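You operate a simulated robot arm through the tools that you are given. There is no shell and no other tool. Be economical: measure what you need, move in short steps, check, and stop when the job is done.

You run a simulated robot arm. Do the job below in one go: nothing can be reset, and whatever is moved stays where it is left.

Task
Strike the heaped cup level with the bar, tip it into the cylinder and tap it three times.
Fine: bar and cup go back. Set down upright: wooden bar.

It is judged by the outcome, as a careful person would: the job done as asked, and still so three seconds after it is handed in. It fails if anything else is knocked over, pushed out of place, dropped, spilled or broken.

Robot
A 6-joint arm with a two-finger parallel gripper, fixed in place. Base frame: the origin is at the foot of the arm, x ahead of it, y to its left, z up; the work surface is at about z = 850. Units: mm, rad, N and s.
With the tool pointing down near the work surface it reaches from about 240 to 640 mm from the base axis. Its first joint turns from -1.152 to 1.152 rad. Payload 2.7 kg.
Tool frame: the origin (TCP) lies between the finger pads and is the grasp point; the fingertips stand 23 mm ahead of it; z points along the fingers, y is the line along which they close. Largest opening 94 mm; finger width 38, thickness 10; the body of the gripper, 54 by 96 mm, starts 39 mm behind the TCP.
Orientation is that of the tool frame in the base frame, as a unit quaternion [w, x, y, z]. With the fingers straight down and closing along the base's y, the tool's x points along the base's -x, its y along +y and its z along -z.

Tools
- The arm moves only by the tool move_arm. Its argument "motion" is a list of rows, each an object of numbers (a shift or turn left out is 0, a gripper value left out holds the last): "fingers": the gripper command, from -1 (fully open) to 1 (shut), values between in proportion; "dx", "dy", "dz": the shift along the tool's x, y, z in mm; "ax", "ay", "az": the turn, a rotation vector about the tool's x, y, z in rad. In form: [{"fingers": .., "dx": .., "dy": .., "dz": .., "ax": .., "ay": .., "az": ..}, ...]. A call has 1 to 12 rows; each row shifts and turns the commanded pose from where the row before left it, along the tool's axes as they then stand. Each row takes 0.2 s and may step no farther than 50 mm and 0.15 rad from the row before; otherwise, or with a gripper value out of range, the whole call is refused. Where a pose cannot be reached the arm comes as near as it can. A force on the tool above 70 N (or 10 N above the force at the start of the call, whichever is more), or a blocked arm, ends the call early, and 0.2 s more pass. The fingers move at their own pace (about 45 mm/s each) and stop on an object; they squeeze with about 40 N. The grip force told is the motor's: it shows also when the fingers shut on nothing. Time passes only in rows, and 0.2 s behind the last, so rows that do not move let the fingers close. The reply holds the time, the measured pose of the TCP, the force on the tool along the base axes, the opening and the grip force, in the units named above and with some noise, with the torque about the TCP (base axes, N m) and any sound that the robot's microphone picked up.
- Cameras (640 x 400 px; columns grow to the right, rows downward): "scene" is fixed at [78.5, -430.2, 1415.4]; the picture's right is [0.75, -0.66, 0.00], its down [-0.30, -0.35, -0.89] and it looks along [0.58, 0.67, -0.46] (base axes); focal length 264 px, centre (320, 200). "wrist" rides on the gripper at [86, 16, -74] in the tool frame; the picture's right is [-0.18, 0.98, 0.00], its down [-0.58, -0.11, -0.81] and it looks along [-0.79, -0.15, 0.59] (tool axes); focal length 243 px, centre (320, 200). There is no depth. A picture from a camera that has moved, and an enlarged one, comes with that camera's place and axes in the base frame and with its lens.
- get_image(camera): a new picture of that camera. No time passes.
- zoom(camera, box): a new picture of the part [left, top, right, bottom] of that camera's present view, enlarged. No time passes.
- job_done(): hands the job in; it is judged then, once.

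Work in short steps. Places have to be worked out from the pictures, the camera data and where the tool is seen: move nearer, look again, correct. Check each grasp and each placing, and mend what went wrong. You have 120 turns and 76 pictures in all, those below and enlarged ones among them. Open the gripper and draw the arm clear of the work before you hand the job in, unless the task says otherwise; then end with one line.

The tools are called after "Request:" by a JSON object that holds its "api" and its "payload". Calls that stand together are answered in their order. move_arm: Moves the arm, as the interface text tells. Its arguments: {"type":"object","properties":{"motion":{"type":"array","items":{"type":"object","properties":{"fingers":{"type":"number"},"dx":{"type":"number"},"dy":{"type":"number"},"dz":{"type":"number"},"ax":{"type":"number"},"ay":{"type":"number"},"az":{"type":"number"}}}}},"required":["motion"]} The other tools are called the same way: get_image (camera) takes a picture; zoom (camera, box) takes an enlarged picture of a part of a camera's view; job_done () hands the job in.

At the start:

```text
clock: 0.0
position: [243.8, -164.9, 1318.0]
ee_rot: [0.0, -0.001, 1.0, 0.0]
force: [-0.1, -0.2, -0.4]
torque: [-0.01, 0.02, 0.01]
grip_width: 94.1
grip_force: 0.1
```

scene: 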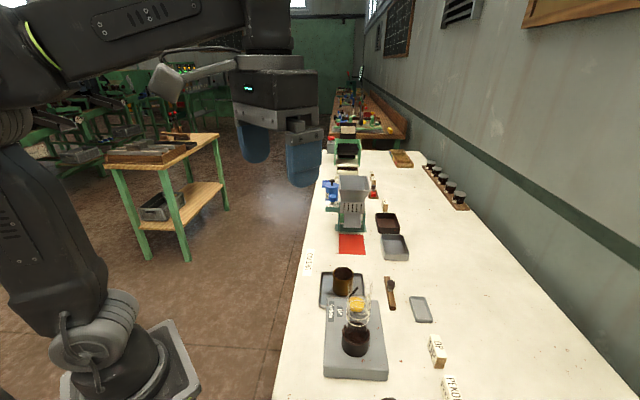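
wrist: 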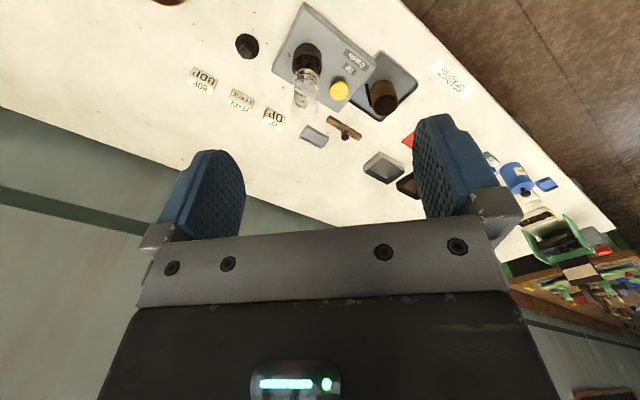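

I start by enlarging the work area to identify the cup, the bar and the cylinder.

Request:
{"api": "zoom", "payload": {"camera": "scene", "box": [290, 220, 480, 400]}}

Request:
{"api": "zoom", "payload": {"camera": "wrist", "box": [180, 0, 480, 190]}}

Request:
{"api": "zoom", "payload": {"camera": "scene", "box": [300, 130, 480, 260]}}

```text
2.22 times, centred on (385, 310) of scene
camera zoom: at [78.5, -430.2, 1415.4], right [0.75, -0.66, 0.0], down [-0.3, -0.35, -0.89], along [0.58, 0.67, -0.46], focal length 587 px, centre (176, -44)
```

zoom: 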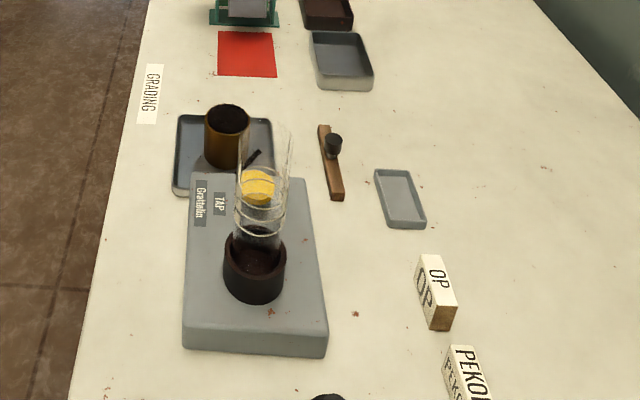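

```text
2.11 times, centred on (330, 95) of wrist
camera zoom: at [157.7, -149.7, 1391.0], right [0.18, 0.98, 0.0], down [0.58, -0.11, 0.81], along [0.79, -0.15, -0.59], focal length 511 px, centre (299, 421)
```

zoom: 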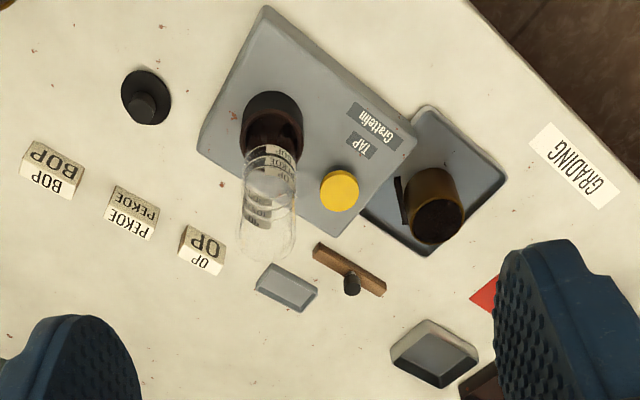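

```text
3.08 times, centred on (390, 195) of scene
camera zoom: at [78.5, -430.2, 1415.4], right [0.75, -0.66, 0.0], down [-0.3, -0.35, -0.89], along [0.58, 0.67, -0.46], focal length 813 px, centre (105, 215)
```

zoom: 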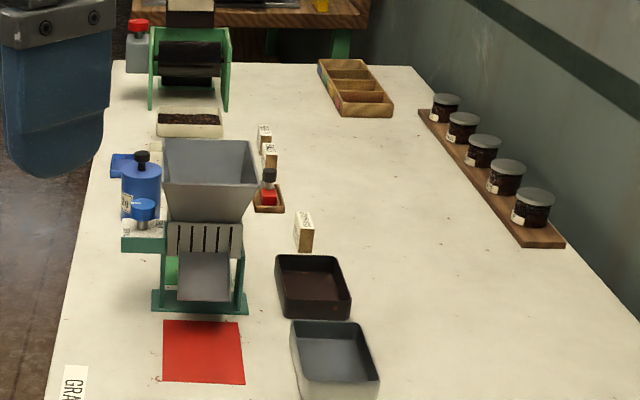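

The device is a TAP base carrying the glass cylinder at about (376,-205), with a yellow button at about (448,-143). The heaped cup stands in a tray at about (468,-78) and the bar with its knob is at about (570,-155). I lower toward the cup for a closer look.

Request:
{"api": "move_arm", "payload": {"motion": [{"fingers": -1, "dx": -12.3, "dy": 15, "dz": 44}, {"dx": -12.3, "dy": 15, "dz": 44}, {"dx": -12.3, "dy": 15, "dz": 44}, {"dx": -12.3, "dy": 15, "dz": 44}, {"dx": -12.3, "dy": 15, "dz": 44}, {"dx": -12.3, "dy": 15, "dz": 44}, {"dx": -12.3, "dy": 15, "dz": 44}]}}

Request:
{"api": "get_image", "payload": {"camera": "wrist"}}

Request:
{"api": "get_image", "payload": {"camera": "scene"}}

```text
clock: 1.6
position: [329.5, -58.9, 1008.3]
ee_rot: [0.001, 0.001, 1.0, 0.001]
force: [-0.3, -0.1, 0.4]
torque: [0.01, 0.04, -0.02]
grip_width: 93.9
grip_force: 0.1
```

```text
70 pictures are left
camera wrist: at [243.6, -44.7, 1083.4], right [0.18, 0.98, 0.0], down [0.58, -0.11, 0.81], along [0.79, -0.15, -0.59], focal length 243 px, centre (320, 200)
```

wrist: 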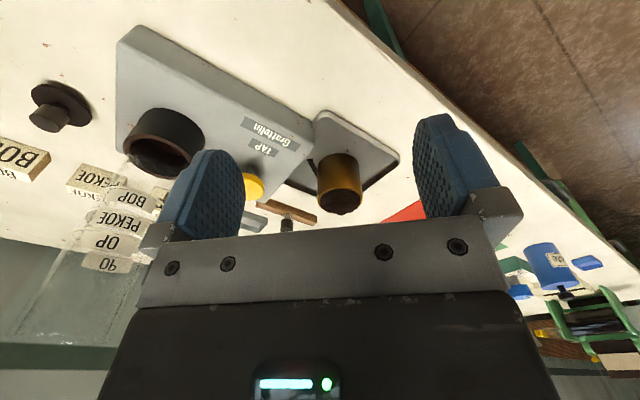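

```text
69 pictures are left
```

scene: 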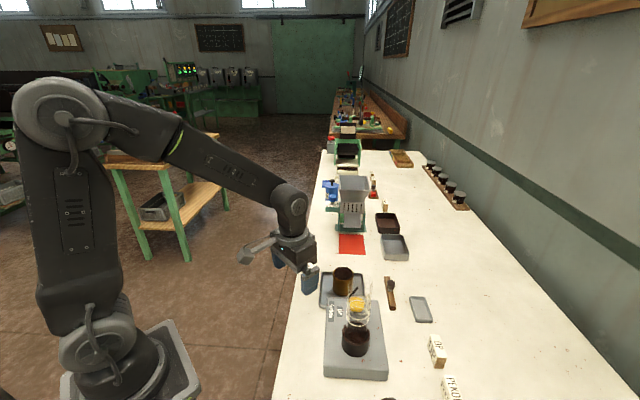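

Zooming on the cup and button from both cameras to size them and find the handle.

Request:
{"api": "zoom", "payload": {"camera": "wrist", "box": [230, 100, 420, 220]}}

Request:
{"api": "zoom", "payload": {"camera": "scene", "box": [310, 255, 410, 325]}}

Request:
{"api": "zoom", "payload": {"camera": "scene", "box": [310, 280, 410, 385]}}

```text
3.33 times, centred on (325, 160) of wrist
camera zoom: at [243.6, -44.7, 1083.4], right [0.18, 0.98, 0.0], down [0.58, -0.11, 0.81], along [0.79, -0.15, -0.59], focal length 809 px, centre (303, 333)
```

zoom: 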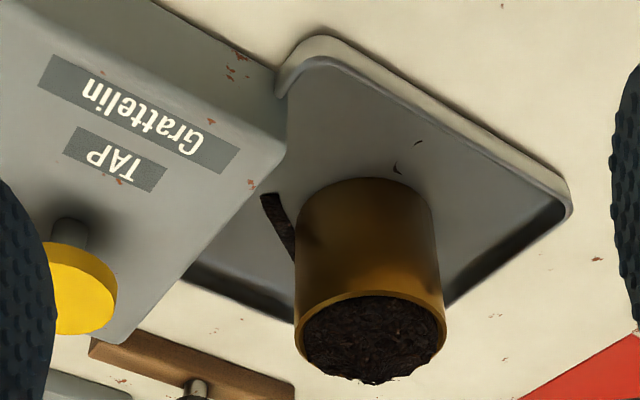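

```text
5.71 times, centred on (360, 290) of scene
camera zoom: at [78.5, -430.2, 1415.4], right [0.75, -0.66, 0.0], down [-0.3, -0.35, -0.89], along [0.58, 0.67, -0.46], focal length 1510 px, centre (91, -314)
```

zoom: 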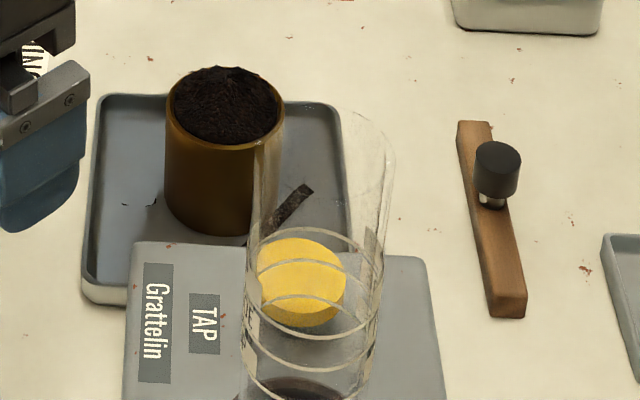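

```text
3.81 times, centred on (360, 332) of scene
camera zoom: at [78.5, -430.2, 1415.4], right [0.75, -0.66, 0.0], down [-0.3, -0.35, -0.89], along [0.58, 0.67, -0.46], focal length 1007 px, centre (168, -305)
```

zoom: 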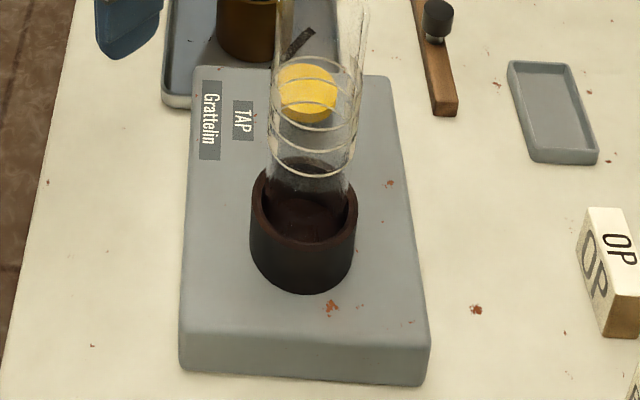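

Cup: about 54 mm wide, rim z≈916, standing at about (476,-65). The yellow button is a plunger. The bar is at about (565,-161), so I move toward it to measure the knob.

Request:
{"api": "move_arm", "payload": {"motion": [{"dx": -37, "dy": -17, "dz": 0}, {"dx": -37, "dy": -17, "dz": 0}, {"dx": -36, "dy": -17, "dz": 8}]}}

Request:
{"api": "get_image", "payload": {"camera": "wrist"}}

Request:
{"api": "zoom", "payload": {"camera": "wrist", "box": [240, 110, 400, 210]}}

```text
clock: 2.4
position: [438.1, -110.8, 1002.2]
ee_rot: [0.0, 0.0, 1.0, 0.0]
force: [0.4, 0.3, 0.0]
torque: [0.0, 0.01, 0.0]
grip_width: 94.1
grip_force: 0.0
```

```text
65 pictures are left
camera wrist: at [351.9, -96.1, 1076.1], right [0.18, 0.98, 0.0], down [0.58, -0.11, 0.81], along [0.79, -0.15, -0.59], focal length 243 px, centre (320, 200)
```

wrist: 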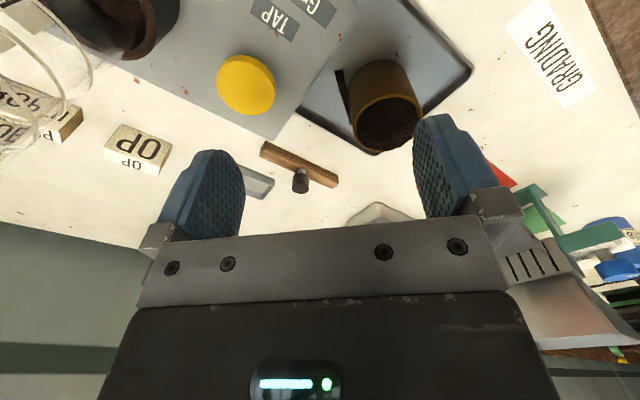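

```text
4.00 times, centred on (320, 160) of wrist
camera zoom: at [351.9, -96.1, 1076.1], right [0.18, 0.98, 0.0], down [0.58, -0.11, 0.81], along [0.79, -0.15, -0.59], focal length 970 px, centre (320, 360)
```

zoom: 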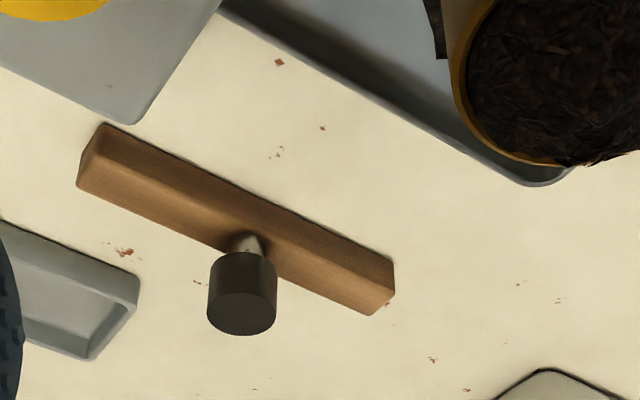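

Knob top is at z≈895, about 21 mm wide, at about (567,-160), and the bar top is at about z 866. I move above it with the fingers narrowed to about 45 mm and check the alignment.

Request:
{"api": "move_arm", "payload": {"motion": [{"fingers": 0, "dx": -43, "dy": -16, "dz": 0}, {"dx": -43, "dy": -16, "dz": 0}, {"dx": -43, "dy": -17, "dz": 10}, {"dz": 40}, {"dz": 10}]}}

Request:
{"api": "get_image", "payload": {"camera": "wrist"}}

Request:
{"api": "zoom", "payload": {"camera": "scene", "box": [350, 240, 430, 320]}}

```text
clock: 3.6
position: [567.5, -157.5, 940.7]
ee_rot: [0.0, 0.0, 1.0, 0.0]
force: [-0.4, -0.1, 0.3]
torque: [-0.02, -0.01, -0.01]
grip_width: 46.9
grip_force: 0.1
```

```text
63 pictures are left
camera wrist: at [482.2, -144.5, 1013.8], right [0.18, 0.98, 0.0], down [0.58, -0.11, 0.81], along [0.79, -0.15, -0.59], focal length 243 px, centre (320, 200)
```

wrist: 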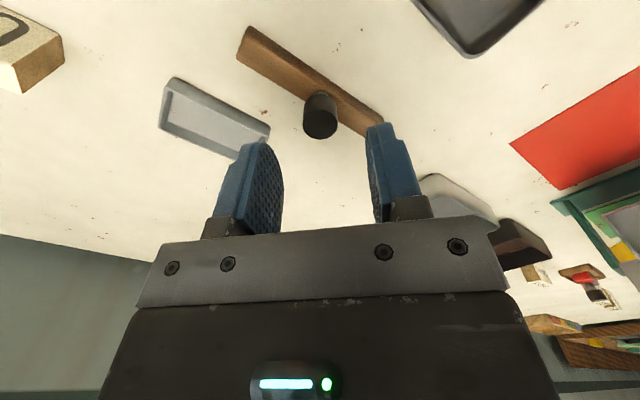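

```text
5.00 times, centred on (390, 280) of scene
camera zoom: at [78.5, -430.2, 1415.4], right [0.75, -0.66, 0.0], down [-0.3, -0.35, -0.89], along [0.58, 0.67, -0.46], focal length 1321 px, centre (-30, -200)
```

zoom: 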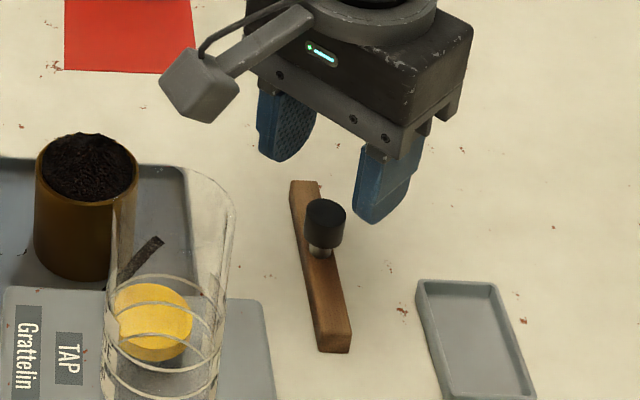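

The knob computes to (565.5,-160.3). I correct by (-2,-2.8), lower to z≈892 and look before closing.

Request:
{"api": "move_arm", "payload": {"motion": [{"dx": 2, "dy": -2.8, "dz": 18}, {"dz": 18}, {"dz": 12}]}}

Request:
{"api": "get_image", "payload": {"camera": "wrist"}}

Request:
{"api": "zoom", "payload": {"camera": "scene", "box": [350, 240, 430, 320]}}

```text
clock: 4.4
position: [565.3, -163.1, 892.4]
ee_rot: [0.0, 0.0, 1.0, 0.001]
force: [0.7, -1.3, 0.8]
torque: [0.02, -0.01, -0.01]
grip_width: 46.9
grip_force: 0.1
```

```text
61 pictures are left
camera wrist: at [480.0, -148.5, 966.1], right [0.18, 0.98, 0.0], down [0.58, -0.11, 0.81], along [0.79, -0.15, -0.59], focal length 243 px, centre (320, 200)
```

wrist: 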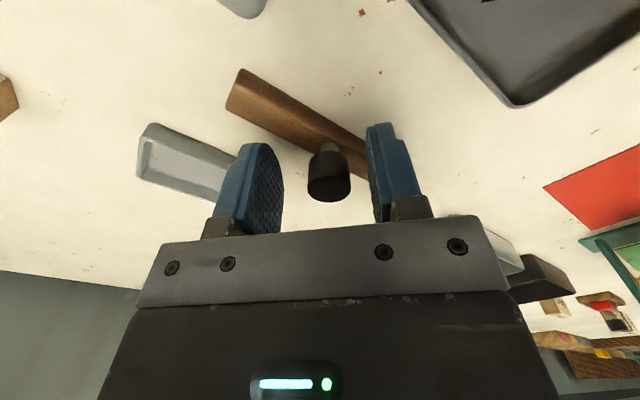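

```text
5.00 times, centred on (390, 280) of scene
camera zoom: at [78.5, -430.2, 1415.4], right [0.75, -0.66, 0.0], down [-0.3, -0.35, -0.89], along [0.58, 0.67, -0.46], focal length 1321 px, centre (-30, -200)
```

zoom: 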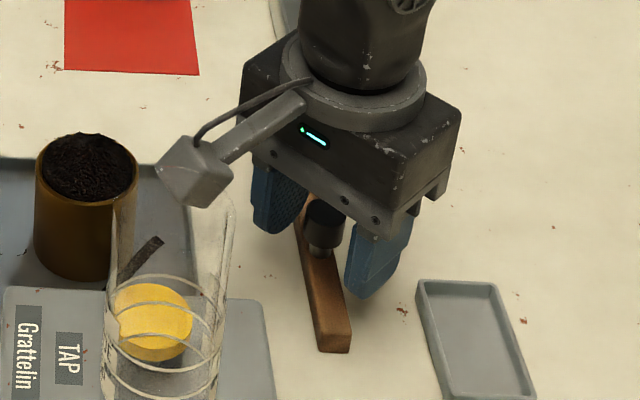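

The fingers straddle the knob, with the knob about 2.4 mm toward +y. I correct and close.

Request:
{"api": "move_arm", "payload": {"motion": [{"dy": 2.4}, {"fingers": 1}, {}, {}, {}, {}]}}

```text
clock: 5.8
position: [566.0, -161.3, 892.6]
ee_rot: [0.0, 0.0, 1.0, 0.001]
force: [0.2, 0.0, 0.0]
torque: [0.03, -0.01, 0.02]
grip_width: 19.4
grip_force: 40.0
```

Gripped at 19.4 mm. Home pose is TCP (566,-161.3,892.6), and bar bottom = TCP − 42.6. I lift and carry it to the start side of the cup, still above rim height.

Request:
{"api": "move_arm", "payload": {"motion": [{"dz": -20}, {"dz": -30}, {"dz": -30}, {"dx": 17.7, "dy": 20.8}, {"dx": 17.7, "dy": 20.8}, {"dx": 17.6, "dy": 20.9}, {}]}}

Request:
{"api": "get_image", "payload": {"camera": "wrist"}}

Request:
{"api": "zoom", "payload": {"camera": "scene", "box": [310, 230, 410, 310]}}

```text
clock: 7.4
position: [512.9, -96.8, 972.5]
ee_rot: [0.0, 0.0, 1.0, 0.0]
force: [0.2, -0.6, -0.7]
torque: [0.03, -0.02, 0.02]
grip_width: 19.3
grip_force: 40.2
```

```text
59 pictures are left
camera wrist: at [427.3, -82.8, 1046.1], right [0.18, 0.98, 0.0], down [0.58, -0.11, 0.81], along [0.79, -0.15, -0.59], focal length 243 px, centre (320, 200)
```

wrist: 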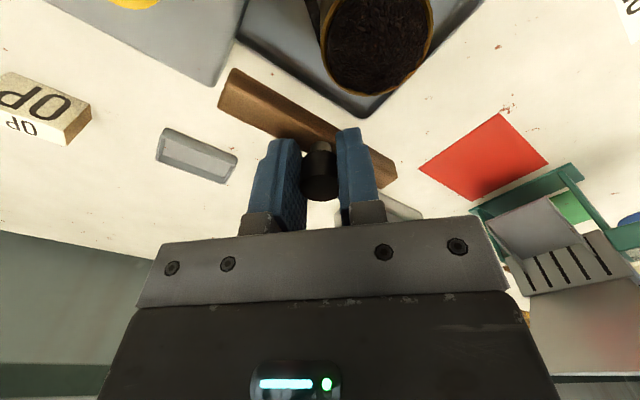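

```text
5.00 times, centred on (360, 270) of scene
camera zoom: at [78.5, -430.2, 1415.4], right [0.75, -0.66, 0.0], down [-0.3, -0.35, -0.89], along [0.58, 0.67, -0.46], focal length 1321 px, centre (120, -150)
```

zoom: 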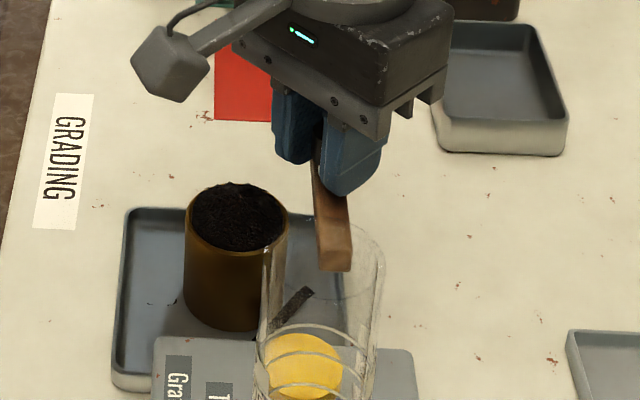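

Bar is clear of the cup, and the rim measures z≈916 at (478,-65). First pass goes just above the rim, with the bar bottom at about 918 and a slow sweep.

Request:
{"api": "move_arm", "payload": {"motion": [{"dz": 6}, {"dz": 6}, {"dx": 7.4, "dy": 6.7}, {"dx": 7.4, "dy": 6.7}, {"dx": 7.4, "dy": 6.7}, {"dx": 7.4, "dy": 6.7}, {"dx": 7.4, "dy": 6.7}, {}]}}

Request:
{"api": "zoom", "payload": {"camera": "scene", "box": [310, 230, 410, 310]}}

```text
clock: 9.2
position: [474.9, -65.0, 962.5]
ee_rot: [0.0, 0.001, 1.0, 0.0]
force: [0.2, -0.8, -0.8]
torque: [0.02, -0.01, -0.04]
grip_width: 19.6
grip_force: 39.9
```

```text
5.00 times, centred on (360, 270) of scene
camera zoom: at [78.5, -430.2, 1415.4], right [0.75, -0.66, 0.0], down [-0.3, -0.35, -0.89], along [0.58, 0.67, -0.46], focal length 1321 px, centre (120, -150)
```

zoom: 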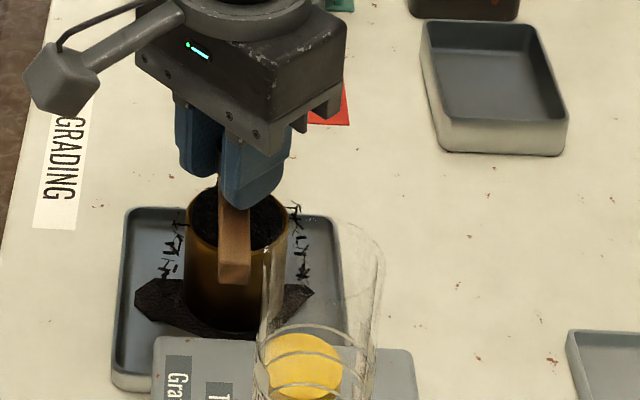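

Tea is already falling into the tray. With the bar over the cup's centre (bottom ≈ 919.9), I feel down for the rim.

Request:
{"api": "move_arm", "payload": {"motion": [{"dz": 1}, {"dz": 1}, {}]}}

```text
clock: 10.0
position: [476.5, -63.4, 960.2]
ee_rot: [0.0, 0.0, 1.0, 0.0]
force: [0.8, -0.9, -0.1]
torque: [-0.01, -0.01, -0.01]
grip_width: 19.2
grip_force: 39.8
```

Request:
{"api": "move_arm", "payload": {"motion": [{"dz": 0.8}, {"dz": 0.7}, {}]}}

Request:
{"api": "zoom", "payload": {"camera": "scene", "box": [335, 255, 385, 295]}}

```text
clock: 10.8
position: [476.6, -64.0, 957.4]
ee_rot: [0.001, 0.0, 1.0, 0.0]
force: [-0.2, 1.6, -0.6]
torque: [-0.01, 0.01, 0.01]
grip_width: 19.7
grip_force: 39.9
```

```text
10.00 times, centred on (360, 275) of scene
camera zoom: at [78.5, -430.2, 1415.4], right [0.75, -0.66, 0.0], down [-0.3, -0.35, -0.89], along [0.58, 0.67, -0.46], focal length 2642 px, centre (-80, -550)
```

zoom: 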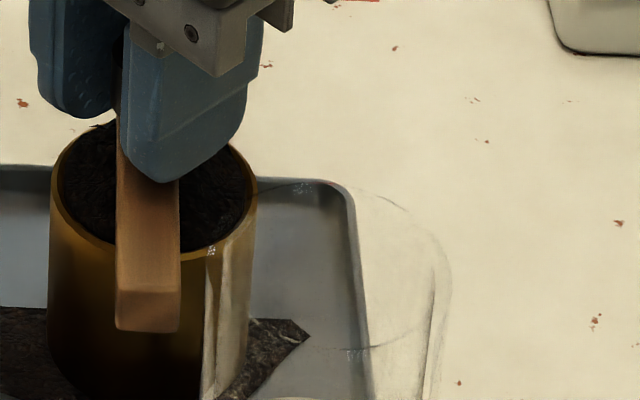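

No contact yet, with the bottom at about 915.5. I go on in small steps.

Request:
{"api": "move_arm", "payload": {"motion": [{"dz": 0.7}, {"dz": 0.6}, {}]}}

```text
clock: 11.6
position: [476.0, -63.7, 956.0]
ee_rot: [0.0, 0.0, 1.0, 0.0]
force: [0.4, 0.3, -0.6]
torque: [0.03, 0.03, 0.0]
grip_width: 19.6
grip_force: 39.4
```

Request:
{"api": "move_arm", "payload": {"motion": [{"dz": 0.6}, {"dz": 0.6}, {}]}}

```text
clock: 12.4
position: [475.7, -62.9, 954.4]
ee_rot: [0.0, -0.001, 1.0, 0.0]
force: [0.2, -0.4, -0.9]
torque: [0.05, -0.01, 0.02]
grip_width: 19.7
grip_force: 40.1
```

Request:
{"api": "move_arm", "payload": {"motion": [{"dz": 0.6}, {"dz": 0.6}, {}]}}

Request:
{"api": "get_image", "payload": {"camera": "wrist"}}

```text
clock: 13.2
position: [475.0, -63.8, 953.6]
ee_rot: [0.0, 0.0, 1.0, 0.0]
force: [-0.2, 0.2, -0.8]
torque: [-0.01, -0.02, 0.01]
grip_width: 19.6
grip_force: 40.2
```

```text
55 pictures are left
camera wrist: at [390.8, -49.0, 1027.7], right [0.18, 0.98, 0.0], down [0.58, -0.11, 0.81], along [0.79, -0.15, -0.59], focal length 243 px, centre (320, 200)
```

wrist: 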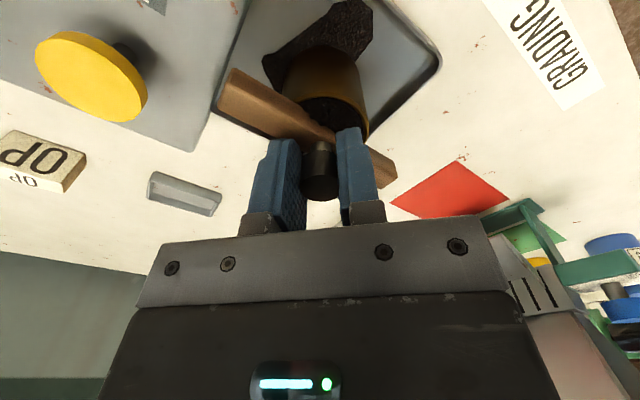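

Request:
{"api": "zoom", "payload": {"camera": "wrist", "box": [210, 40, 410, 200]}}

```text
2.50 times, centred on (310, 120) of wrist
camera zoom: at [390.8, -49.0, 1027.7], right [0.18, 0.98, 0.0], down [0.58, -0.11, 0.81], along [0.79, -0.15, -0.59], focal length 606 px, centre (345, 400)
```

zoom: 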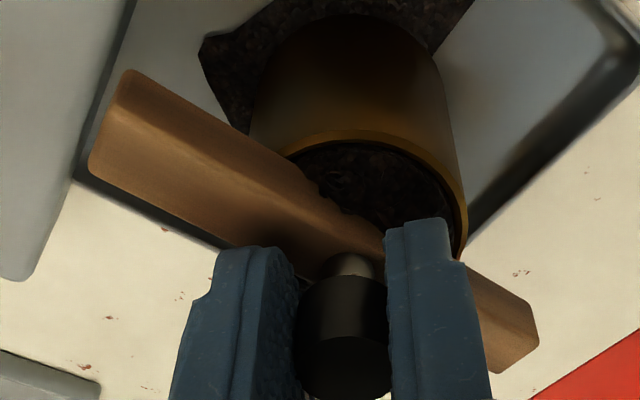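

Still no contact, but the bar looks very near the rim. A few more small steps.

Request:
{"api": "move_arm", "payload": {"motion": [{"dz": 0.6}, {"dz": 0.6}, {}]}}

```text
clock: 14.0
position: [476.8, -63.9, 953.4]
ee_rot: [0.0, 0.0, 1.0, 0.0]
force: [-0.4, -2.0, 3.1]
torque: [0.0, 0.0, -0.01]
grip_width: 19.5
grip_force: 39.3
```

Contact: +3 N, so the rim level is commanded here (bar bottom ≈ 910). I lift, go back to the start side, come down to about 0.4 mm above contact and sweep the whole mouth.

Request:
{"api": "move_arm", "payload": {"motion": [{"dz": -18}, {"dx": -19, "dy": -17}, {"dx": -18.5, "dy": -16.5}, {"dz": 10}, {"dz": 7.6}, {}]}}

Request:
{"api": "zoom", "payload": {"camera": "scene", "box": [310, 230, 410, 310]}}

Request:
{"api": "zoom", "payload": {"camera": "wrist", "box": [200, 0, 460, 200]}}

```text
clock: 15.4
position: [512.8, -97.5, 953.3]
ee_rot: [0.0, 0.0, 1.0, 0.0]
force: [0.1, -0.7, -0.3]
torque: [0.02, -0.01, 0.02]
grip_width: 19.7
grip_force: 40.3
```

```text
5.00 times, centred on (360, 270) of scene
camera zoom: at [78.5, -430.2, 1415.4], right [0.75, -0.66, 0.0], down [-0.3, -0.35, -0.89], along [0.58, 0.67, -0.46], focal length 1321 px, centre (120, -150)
```

zoom: 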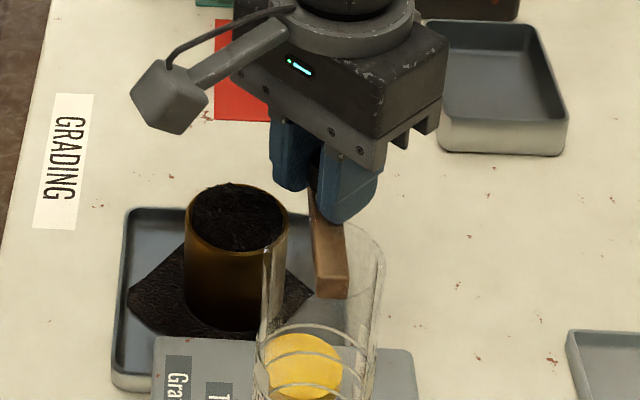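

```text
2.00 times, centred on (330, 100) of wrist
camera zoom: at [427.4, -82.5, 1027.4], right [0.18, 0.98, 0.0], down [0.58, -0.11, 0.81], along [0.79, -0.15, -0.59], focal length 485 px, centre (300, 400)
```

zoom: 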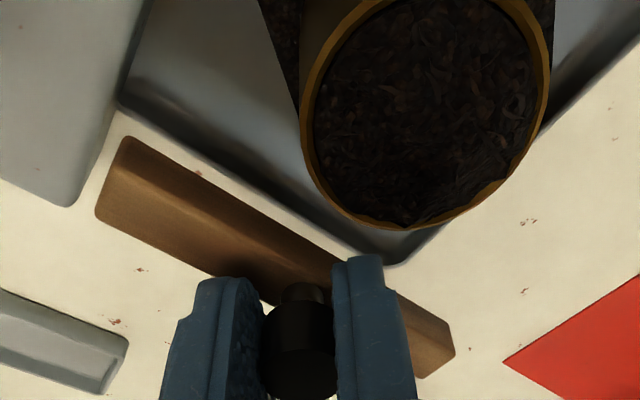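

Bar is beside the cup at rim level. I sweep right across the mouth slowly.

Request:
{"api": "move_arm", "payload": {"motion": [{"dx": 7.4, "dy": 6.7}, {"dx": 7.4, "dy": 6.7}, {"dx": 7.4, "dy": 6.7}, {"dx": 7.4, "dy": 6.7}, {"dx": 7.4, "dy": 6.7}, {"dx": 7.4, "dy": 6.7}, {"dx": 7.4, "dy": 6.7}, {"dx": 7.4, "dy": 6.7}, {"dx": 7.4, "dy": 6.7}, {"dx": 7.4, "dy": 6.7}, {}]}}

Request:
{"api": "zoom", "payload": {"camera": "scene", "box": [310, 230, 410, 310]}}

```text
clock: 17.8
position: [439.5, -29.7, 952.5]
ee_rot: [0.0, 0.0, 1.0, 0.0]
force: [0.6, 0.6, -0.7]
torque: [0.01, 0.0, 0.02]
grip_width: 19.6
grip_force: 40.1
```

```text
5.00 times, centred on (360, 270) of scene
camera zoom: at [78.5, -430.2, 1415.4], right [0.75, -0.66, 0.0], down [-0.3, -0.35, -0.89], along [0.58, 0.67, -0.46], focal length 1321 px, centre (120, -150)
```

zoom: 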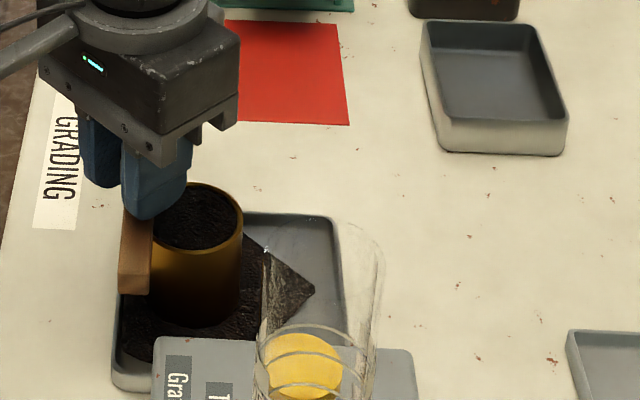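

The sweep dragged the cup about 22 mm along with it. It is still upright in the tray and can be put back in its place later. I lift the bar off and look at the surface.

Request:
{"api": "move_arm", "payload": {"motion": [{"dz": -10}, {"dz": -20}, {"dx": 15, "dy": 13}, {}]}}

Request:
{"api": "zoom", "payload": {"camera": "scene", "box": [315, 245, 385, 301]}}

Request:
{"api": "get_image", "payload": {"camera": "wrist"}}

```text
clock: 18.8
position: [424.8, -16.4, 983.1]
ee_rot: [-0.001, 0.0, 1.0, 0.0]
force: [0.2, -0.5, -1.0]
torque: [0.0, 0.01, 0.02]
grip_width: 19.5
grip_force: 40.3
```

```text
7.14 times, centred on (350, 273) of scene
camera zoom: at [78.5, -430.2, 1415.4], right [0.75, -0.66, 0.0], down [-0.3, -0.35, -0.89], along [0.58, 0.67, -0.46], focal length 1887 px, centre (106, -321)
```

zoom: 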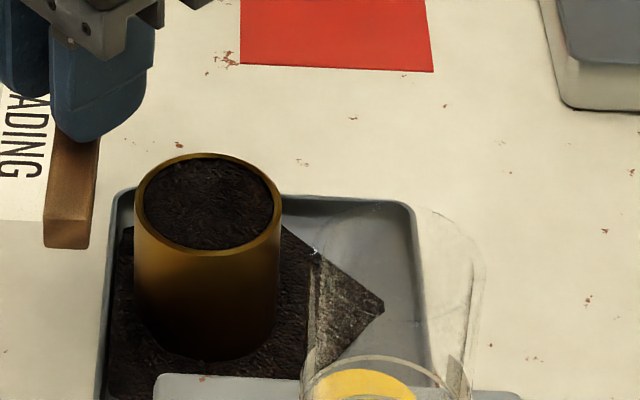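

```text
49 pictures are left
camera wrist: at [339.5, -1.1, 1056.9], right [0.18, 0.98, 0.0], down [0.58, -0.11, 0.81], along [0.79, -0.15, -0.59], focal length 243 px, centre (320, 200)
```

wrist: 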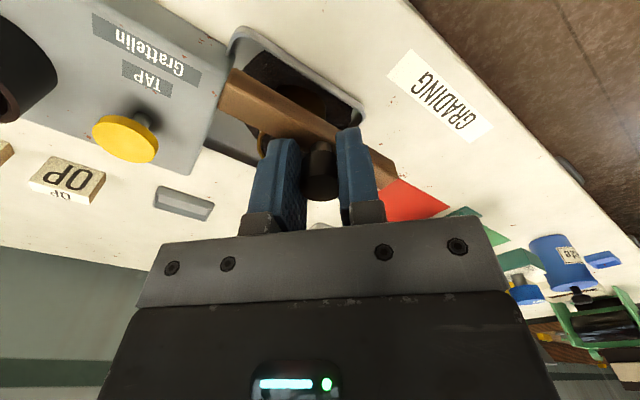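

The surface is struck level with the rim. I carry the bar back over its home position.

Request:
{"api": "move_arm", "payload": {"motion": [{"dx": -28.2, "dy": -29}, {"dx": -28.2, "dy": -29}, {"dx": -28.2, "dy": -29}, {"dx": -28.2, "dy": -29}, {"dx": -28.2, "dy": -29}, {"dz": 30}, {"dz": 30}, {"dz": 15}, {}]}}

```text
clock: 20.8
position: [566.0, -160.8, 907.6]
ee_rot: [0.0, 0.0, 1.0, 0.0]
force: [0.4, -0.6, 0.1]
torque: [-0.01, -0.01, 0.01]
grip_width: 19.5
grip_force: 40.4
```

Right over home, with 15 mm left. I lower in small steps until contact.

Request:
{"api": "move_arm", "payload": {"motion": [{"dz": 7}, {"dz": 5}, {"dz": 2}, {"dz": 1}, {}]}}

Request:
{"api": "zoom", "payload": {"camera": "scene", "box": [350, 240, 430, 320]}}

```text
clock: 22.0
position: [566.1, -162.4, 893.2]
ee_rot: [0.0, 0.0, 1.0, 0.0]
force: [-0.8, 0.4, -0.3]
torque: [0.04, 0.0, -0.02]
grip_width: 19.5
grip_force: 39.9
```

```text
5.00 times, centred on (390, 280) of scene
camera zoom: at [78.5, -430.2, 1415.4], right [0.75, -0.66, 0.0], down [-0.3, -0.35, -0.89], along [0.58, 0.67, -0.46], focal length 1321 px, centre (-30, -200)
```

zoom: 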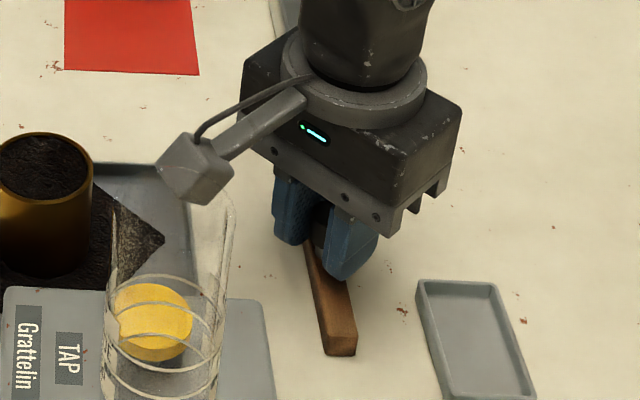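

Request:
{"api": "move_arm", "payload": {"motion": [{"dz": 0.6}, {"dz": 0.5}, {}]}}

```text
clock: 22.8
position: [565.1, -163.4, 893.2]
ee_rot: [0.001, 0.0, 1.0, -0.001]
force: [-1.0, -1.4, 4.5]
torque: [0.15, -0.14, -0.02]
grip_width: 19.6
grip_force: 40.3
```

The bar is in contact with the bench. I release, lift clear and check that it stands.

Request:
{"api": "move_arm", "payload": {"motion": [{"fingers": 0.1}, {}, {}, {}, {"dz": -20}, {"dz": -40}, {"dz": -40}]}}

Request:
{"api": "zoom", "payload": {"camera": "scene", "box": [350, 240, 430, 320]}}

```text
clock: 24.4
position: [564.9, -159.3, 992.6]
ee_rot: [-0.001, 0.0, 1.0, 0.0]
force: [-0.2, 0.7, 0.2]
torque: [-0.01, -0.01, 0.0]
grip_width: 42.4
grip_force: 0.0
```

```text
5.00 times, centred on (390, 280) of scene
camera zoom: at [78.5, -430.2, 1415.4], right [0.75, -0.66, 0.0], down [-0.3, -0.35, -0.89], along [0.58, 0.67, -0.46], focal length 1321 px, centre (-30, -200)
```

zoom: 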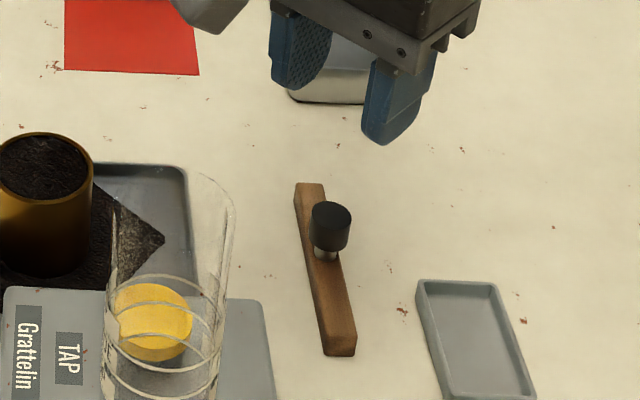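

Bar stands upright, knob up, within a couple of mm of home. For the cup I'll grasp from the far side with the tool tilted about 60° toward the base, so that tipping later turns the mouth toward −x with the palm clear. I raise, shift and tilt here to test reach.

Request:
{"api": "move_arm", "payload": {"motion": [{"fingers": -1, "dz": -45}, {"dz": -45}, {"dx": 8, "dy": 36}, {"dx": 8, "dy": 36}, {"dx": 8, "dy": 36}, {"ay": 0.15}, {"ay": 0.15}, {"ay": 0.15}, {"ay": 0.15}, {"ay": 0.15}, {"ay": 0.15}, {"ay": 0.147}]}}

Request:
{"api": "get_image", "payload": {"camera": "scene"}}

Request:
{"api": "get_image", "payload": {"camera": "wrist"}}

```text
clock: 27.0
position: [395.3, -51.0, 986.4]
ee_rot: [-0.499, -0.001, 0.866, -0.001]
force: [-0.2, -0.2, -0.1]
torque: [0.01, -0.03, 0.01]
grip_width: 94.3
grip_force: 0.2
out of reach, approached as far as the arm can: row 8, 9, 10, 11, 12
```

```text
46 pictures are left
```

scene: 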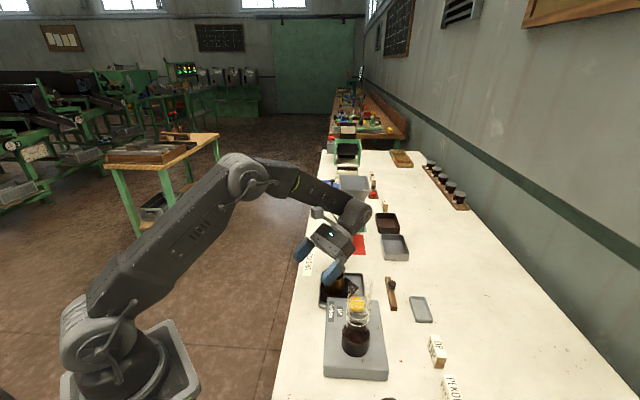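

```text
45 pictures are left
camera wrist: at [417.4, -36.4, 1098.4], right [0.09, 0.98, -0.16], down [0.99, -0.11, -0.1], along [-0.11, -0.15, -0.98], focal length 243 px, centre (320, 200)
```

wrist: 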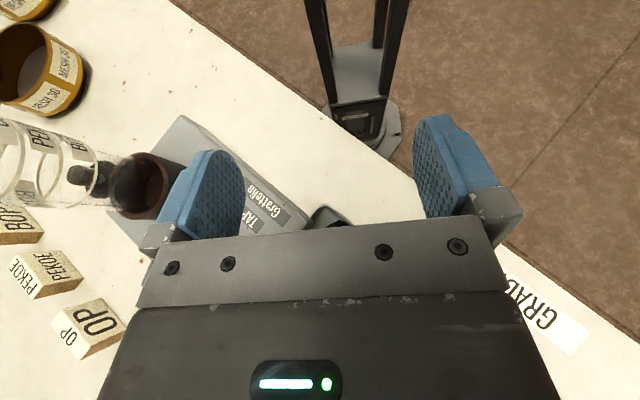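

The far-side tilt is out of reach (it stops at x=395). I undo it and instead flip the tool by 180° about its axis, so I can approach from the base side with the camera on top.

Request:
{"api": "move_arm", "payload": {"motion": [{"ay": -0.15}, {"ay": -0.15}, {"ay": -0.15}, {"ay": -0.15}, {"ay": -0.15}, {"ay": -0.15}, {"ay": -0.147}, {}]}}

```text
clock: 28.8
position: [394.9, -50.5, 987.0]
ee_rot: [0.001, 0.0, 1.0, 0.0]
force: [0.0, 0.1, -0.7]
torque: [0.0, 0.03, -0.01]
grip_width: 93.9
grip_force: 0.1
```

Request:
{"api": "move_arm", "payload": {"motion": [{"dz": -48}, {"dz": -48, "dy": 10}, {"az": 0.15}, {"az": 0.15}, {"az": 0.15}, {"az": 0.15}, {"az": 0.15}, {"az": 0.15}, {"az": 0.15}, {"az": 0.15}, {"az": 0.15}, {"az": 0.15}]}}

Request:
{"api": "move_arm", "payload": {"motion": [{"az": 0.15}, {"az": 0.15}, {"az": 0.15}, {"az": 0.15}, {"az": 0.15}, {"az": 0.15}, {"az": 0.15}, {"az": 0.15}, {"az": 0.15}, {"az": 0.15}, {"az": 0.1416}]}}

```text
clock: 31.4
position: [394.6, -41.8, 1082.0]
ee_rot: [0.0, 0.683, 0.73, 0.0]
force: [0.8, -0.5, 0.2]
torque: [0.02, -0.01, -0.02]
grip_width: 93.7
grip_force: 0.1
```

```text
clock: 33.8
position: [391.2, -86.6, 1080.3]
ee_rot: [-0.009, 1.0, 0.01, 0.0]
force: [-0.1, 0.3, 0.4]
torque: [0.0, -0.01, 0.0]
grip_width: 94.0
grip_force: 0.0
out of reach, approached as far as the arm can: row 11
```

Joint 6 ends right at that flip, so radial approach isn't practical. A sideways approach is better: the tool pointing −y at a tilt with the camera up, which is −90° from the original yaw. I turn back that way.

Request:
{"api": "move_arm", "payload": {"motion": [{"az": -0.15}, {"az": -0.15}, {"az": -0.15}, {"az": -0.15}, {"az": -0.15}, {"az": -0.15}, {"az": -0.15}, {"az": -0.15}, {"az": -0.15}, {"az": -0.15}, {"az": -0.15}, {"az": -0.15}]}}

Request:
{"api": "move_arm", "payload": {"motion": [{"az": -0.15}, {"az": -0.15}, {"az": -0.15}, {"az": -0.15}, {"az": -0.15}, {"az": -0.15}, {"az": -0.15}, {"az": -0.15}, {"az": -0.15}, {"az": -0.15}, {"az": -0.15}, {"az": -0.15}]}}

Request:
{"api": "move_arm", "payload": {"motion": [{"az": -0.15}, {"az": -0.15}, {"az": -0.15}, {"az": -0.15}, {"az": -0.15}, {"az": -0.15}, {"az": -0.15}, {}]}}

```text
clock: 36.4
position: [392.1, -86.1, 1080.4]
ee_rot: [0.0, 0.621, 0.784, -0.001]
force: [-1.0, 0.1, 0.4]
torque: [0.0, 0.02, 0.0]
grip_width: 93.8
grip_force: 0.0
```

```text
clock: 39.0
position: [390.7, -85.7, 1080.4]
ee_rot: [0.0, -0.229, 0.974, 0.0]
force: [0.7, 0.7, 0.0]
torque: [0.0, 0.01, 0.0]
grip_width: 93.9
grip_force: 0.0
```

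```text
clock: 40.8
position: [392.6, -85.3, 1080.1]
ee_rot: [0.0, -0.685, 0.728, 0.0]
force: [-0.1, -1.0, 0.2]
torque: [0.02, 0.0, -0.01]
grip_width: 94.2
grip_force: 0.1
```

Nearly there (86.5°). I finish the yaw, move above the cup and look.

Request:
{"api": "move_arm", "payload": {"motion": [{"az": -0.061}, {"dx": -12, "dy": -31}, {"dx": -13, "dy": -31, "dz": 20}, {}]}}

Request:
{"api": "get_image", "payload": {"camera": "wrist"}}

Request:
{"api": "zoom", "payload": {"camera": "scene", "box": [300, 230, 420, 320]}}

```text
clock: 41.8
position: [454.7, -59.7, 1059.3]
ee_rot: [0.0, -0.706, 0.708, 0.0]
force: [-0.4, -0.1, 0.1]
torque: [-0.02, 0.05, -0.02]
grip_width: 94.1
grip_force: 0.1
```

```text
44 pictures are left
camera wrist: at [439.0, -147.7, 1133.7], right [-0.98, 0.19, 0.0], down [0.11, 0.58, 0.81], along [0.15, 0.79, -0.59], focal length 243 px, centre (320, 200)
```

wrist: 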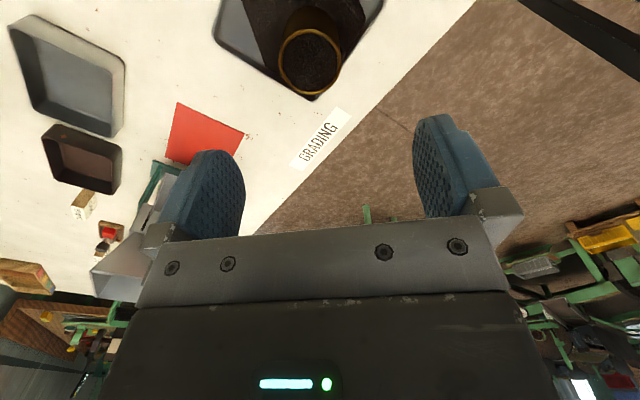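

```text
4.44 times, centred on (360, 275) of scene
camera zoom: at [78.5, -430.2, 1415.4], right [0.75, -0.66, 0.0], down [-0.3, -0.35, -0.89], along [0.58, 0.67, -0.46], focal length 1174 px, centre (142, -133)
```

zoom: 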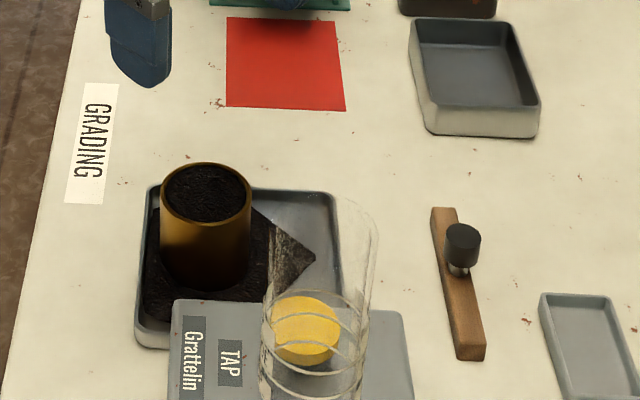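

Cup now stands at about (464,-49), rim z 910. I stage at (464,51,944) on the +y side and tilt 60° toward −y.

Request:
{"api": "move_arm", "payload": {"motion": [{"dx": -37, "dy": -9.3}, {"dx": -37}, {"dx": -37}, {"dz": 38}, {"dz": 38}, {"ay": 0.15}, {"ay": 0.15}, {"ay": 0.15}, {"ay": 0.15}, {"ay": 0.15}, {"ay": 0.15}, {"ay": 0.147}]}}

Request:
{"api": "get_image", "payload": {"camera": "scene"}}

Request:
{"api": "get_image", "payload": {"camera": "wrist"}}

```text
clock: 44.4
position: [463.1, 51.2, 982.9]
ee_rot: [-0.355, -0.611, 0.613, -0.354]
force: [-0.3, -0.4, 0.0]
torque: [-0.03, -0.02, -0.01]
grip_width: 94.0
grip_force: 0.1
```

```text
42 pictures are left
```

scene: 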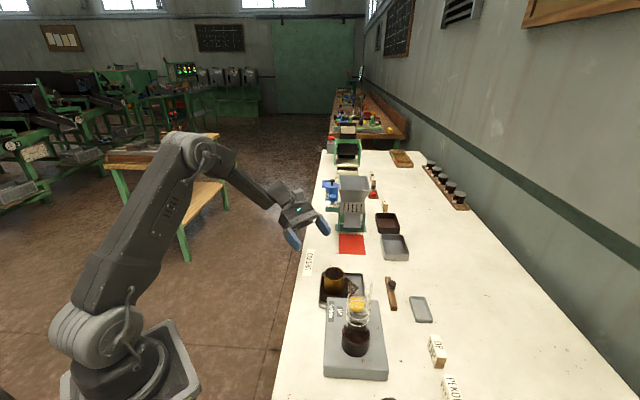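

```text
41 pictures are left
camera wrist: at [448.2, 70.4, 1095.7], right [-0.98, 0.09, -0.16], down [0.11, 0.99, -0.1], along [0.15, -0.12, -0.98], focal length 243 px, centre (320, 200)
```

wrist: 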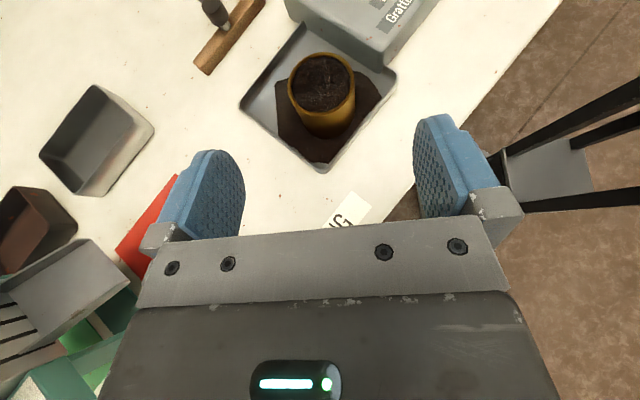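

The pose is reached exactly, and the cup measures (465,-48). I drop onto the approach line and advance most of the way.

Request:
{"api": "move_arm", "payload": {"motion": [{"dx": -34.4, "dy": -1.4}, {"dz": 30}, {"dz": 30}, {"dz": 25}, {}]}}

Request:
{"api": "zoom", "payload": {"camera": "scene", "box": [280, 230, 400, 320]}}

Request:
{"api": "get_image", "payload": {"camera": "wrist"}}

```text
clock: 45.6
position: [462.2, -6.8, 910.0]
ee_rot: [0.353, 0.612, -0.612, 0.354]
force: [-0.2, 0.0, -0.5]
torque: [-0.01, 0.03, -0.02]
grip_width: 93.8
grip_force: 0.1
```

```text
4.44 times, centred on (340, 275) of scene
camera zoom: at [78.5, -430.3, 1415.4], right [0.75, -0.66, 0.0], down [-0.3, -0.35, -0.89], along [0.58, 0.67, -0.46], focal length 1174 px, centre (231, -133)
```

zoom: 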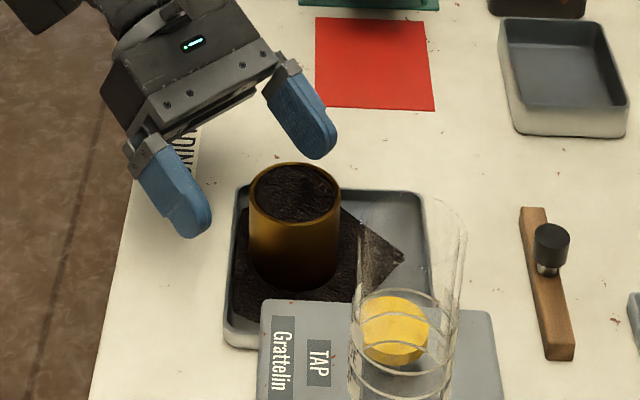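

```text
39 pictures are left
camera wrist: at [447.1, 13.0, 1022.8], right [-0.98, 0.09, -0.16], down [0.11, 0.99, -0.1], along [0.15, -0.12, -0.98], focal length 243 px, centre (320, 200)
```

wrist: 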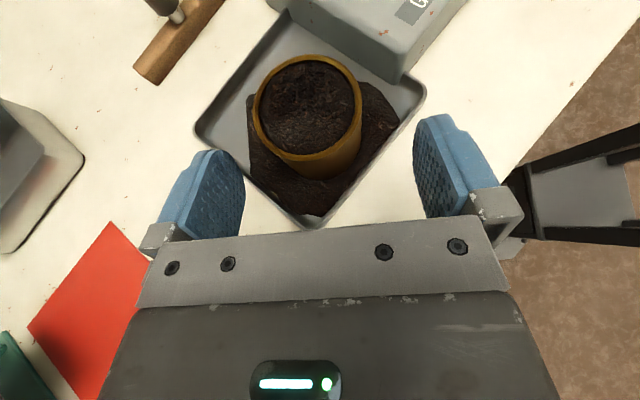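

The cup centre is (465.5,-49). I narrow the fingers to about 66 mm to pass the tray rim, raise the line slightly and advance to the grasp.

Request:
{"api": "move_arm", "payload": {"motion": [{"fingers": -0.4, "dx": 4.7, "dy": -1.3}, {}, {"dz": 14}, {"dz": 14}, {"dz": 12}, {}]}}

Request:
{"api": "zoom", "payload": {"camera": "scene", "box": [290, 240, 390, 315]}}

Request:
{"api": "get_image", "payload": {"camera": "wrist"}}

```text
clock: 47.0
position: [464.7, -44.0, 895.7]
ee_rot: [-0.354, -0.612, 0.612, -0.354]
force: [0.6, 0.4, -0.5]
torque: [-0.02, 0.03, -0.03]
grip_width: 66.0
grip_force: 0.2
```

```text
5.33 times, centred on (340, 278) of scene
camera zoom: at [78.5, -430.3, 1415.4], right [0.75, -0.66, 0.0], down [-0.3, -0.35, -0.89], along [0.58, 0.67, -0.46], focal length 1409 px, centre (213, -213)
```

zoom: 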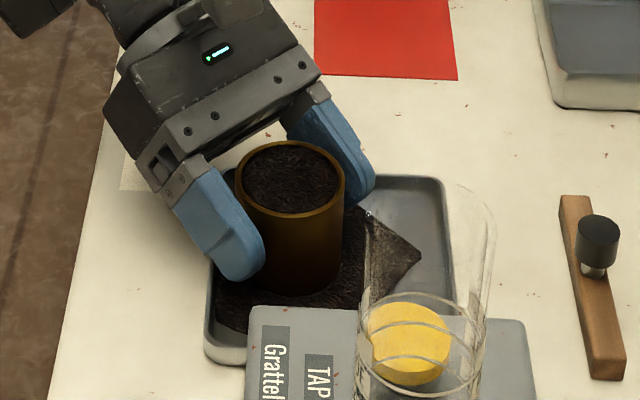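

```text
37 pictures are left
camera wrist: at [449.8, -24.0, 1007.3], right [-0.98, 0.09, -0.16], down [0.11, 0.99, -0.1], along [0.15, -0.12, -0.98], focal length 243 px, centre (320, 200)
```

wrist: 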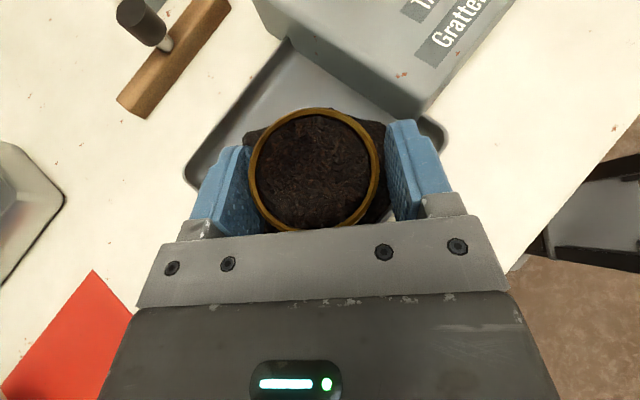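

The cup sits well between the pads with the palm clear. I close, then lift a little straight up to check the hold.

Request:
{"api": "move_arm", "payload": {"motion": [{"fingers": 1}, {}, {}, {}]}}

Request:
{"api": "move_arm", "payload": {"motion": [{"dx": 4.33, "dz": -2.5}, {"dx": 8.66, "dz": -5}, {"dx": 17.3, "dz": -10}, {}]}}

Request:
{"api": "zoom", "payload": {"camera": "scene", "box": [290, 230, 390, 305]}}

```text
clock: 48.0
position: [465.4, -43.2, 896.2]
ee_rot: [-0.353, -0.612, 0.613, -0.354]
force: [0.2, -0.5, 0.2]
torque: [0.0, -0.02, -0.01]
grip_width: 55.2
grip_force: 39.7
```

```text
clock: 49.0
position: [465.0, -43.4, 930.8]
ee_rot: [-0.355, -0.611, 0.613, -0.353]
force: [-0.1, -0.4, -1.3]
torque: [0.0, 0.0, -0.01]
grip_width: 55.3
grip_force: 39.9
```

```text
5.33 times, centred on (340, 268) of scene
camera zoom: at [78.5, -430.2, 1415.4], right [0.75, -0.66, 0.0], down [-0.3, -0.35, -0.89], along [0.58, 0.67, -0.46], focal length 1409 px, centre (213, -160)
```

zoom: 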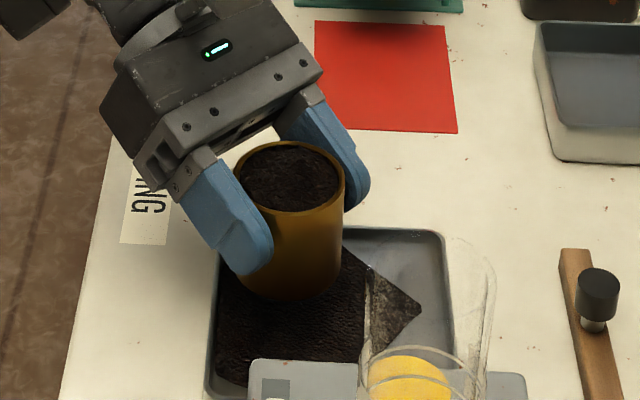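

The cup is held upright (55.3 mm, no slip). I raise it straight up in level steps to z≈1155.

Request:
{"api": "move_arm", "payload": {"motion": [{"dx": 26, "dz": -15}, {"dx": 34.6, "dz": -20}, {"dx": 34.6, "dz": -20}, {"dx": 34.6, "dz": -20}, {"dx": 34.6, "dz": -20}, {"dx": 30.3, "dz": -17.5}, {}]}}

Request:
{"api": "get_image", "payload": {"camera": "wrist"}}

Request:
{"api": "zoom", "payload": {"camera": "scene", "box": [320, 270, 400, 370]}}

```text
clock: 50.6
position: [466.5, -41.6, 1158.1]
ee_rot: [-0.354, -0.612, 0.613, -0.353]
force: [0.1, -1.0, -0.8]
torque: [0.01, 0.0, 0.0]
grip_width: 55.6
grip_force: 40.0
```

```text
35 pictures are left
camera wrist: at [450.9, -23.3, 1268.5], right [-0.98, 0.09, -0.16], down [0.11, 0.99, -0.1], along [0.15, -0.12, -0.98], focal length 243 px, centre (320, 200)
```

wrist: 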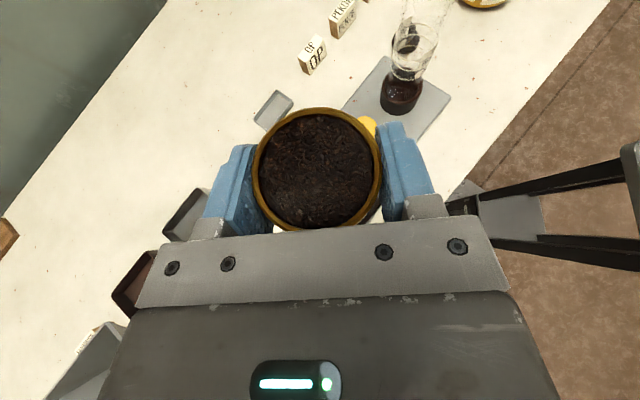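

```text
4.00 times, centred on (360, 320) of scene
camera zoom: at [78.5, -430.2, 1415.4], right [0.75, -0.66, 0.0], down [-0.3, -0.35, -0.89], along [0.58, 0.67, -0.46], focal length 1057 px, centre (160, -280)
```

zoom: 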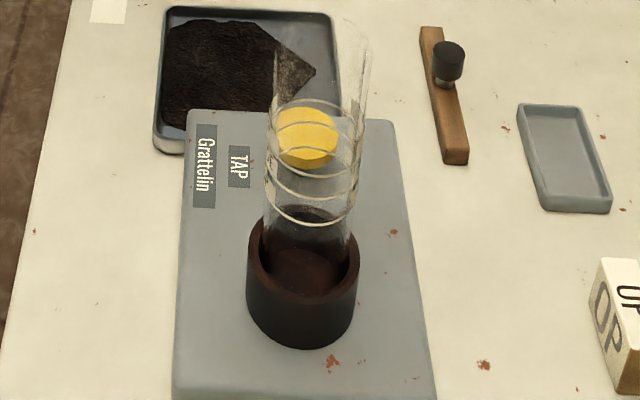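

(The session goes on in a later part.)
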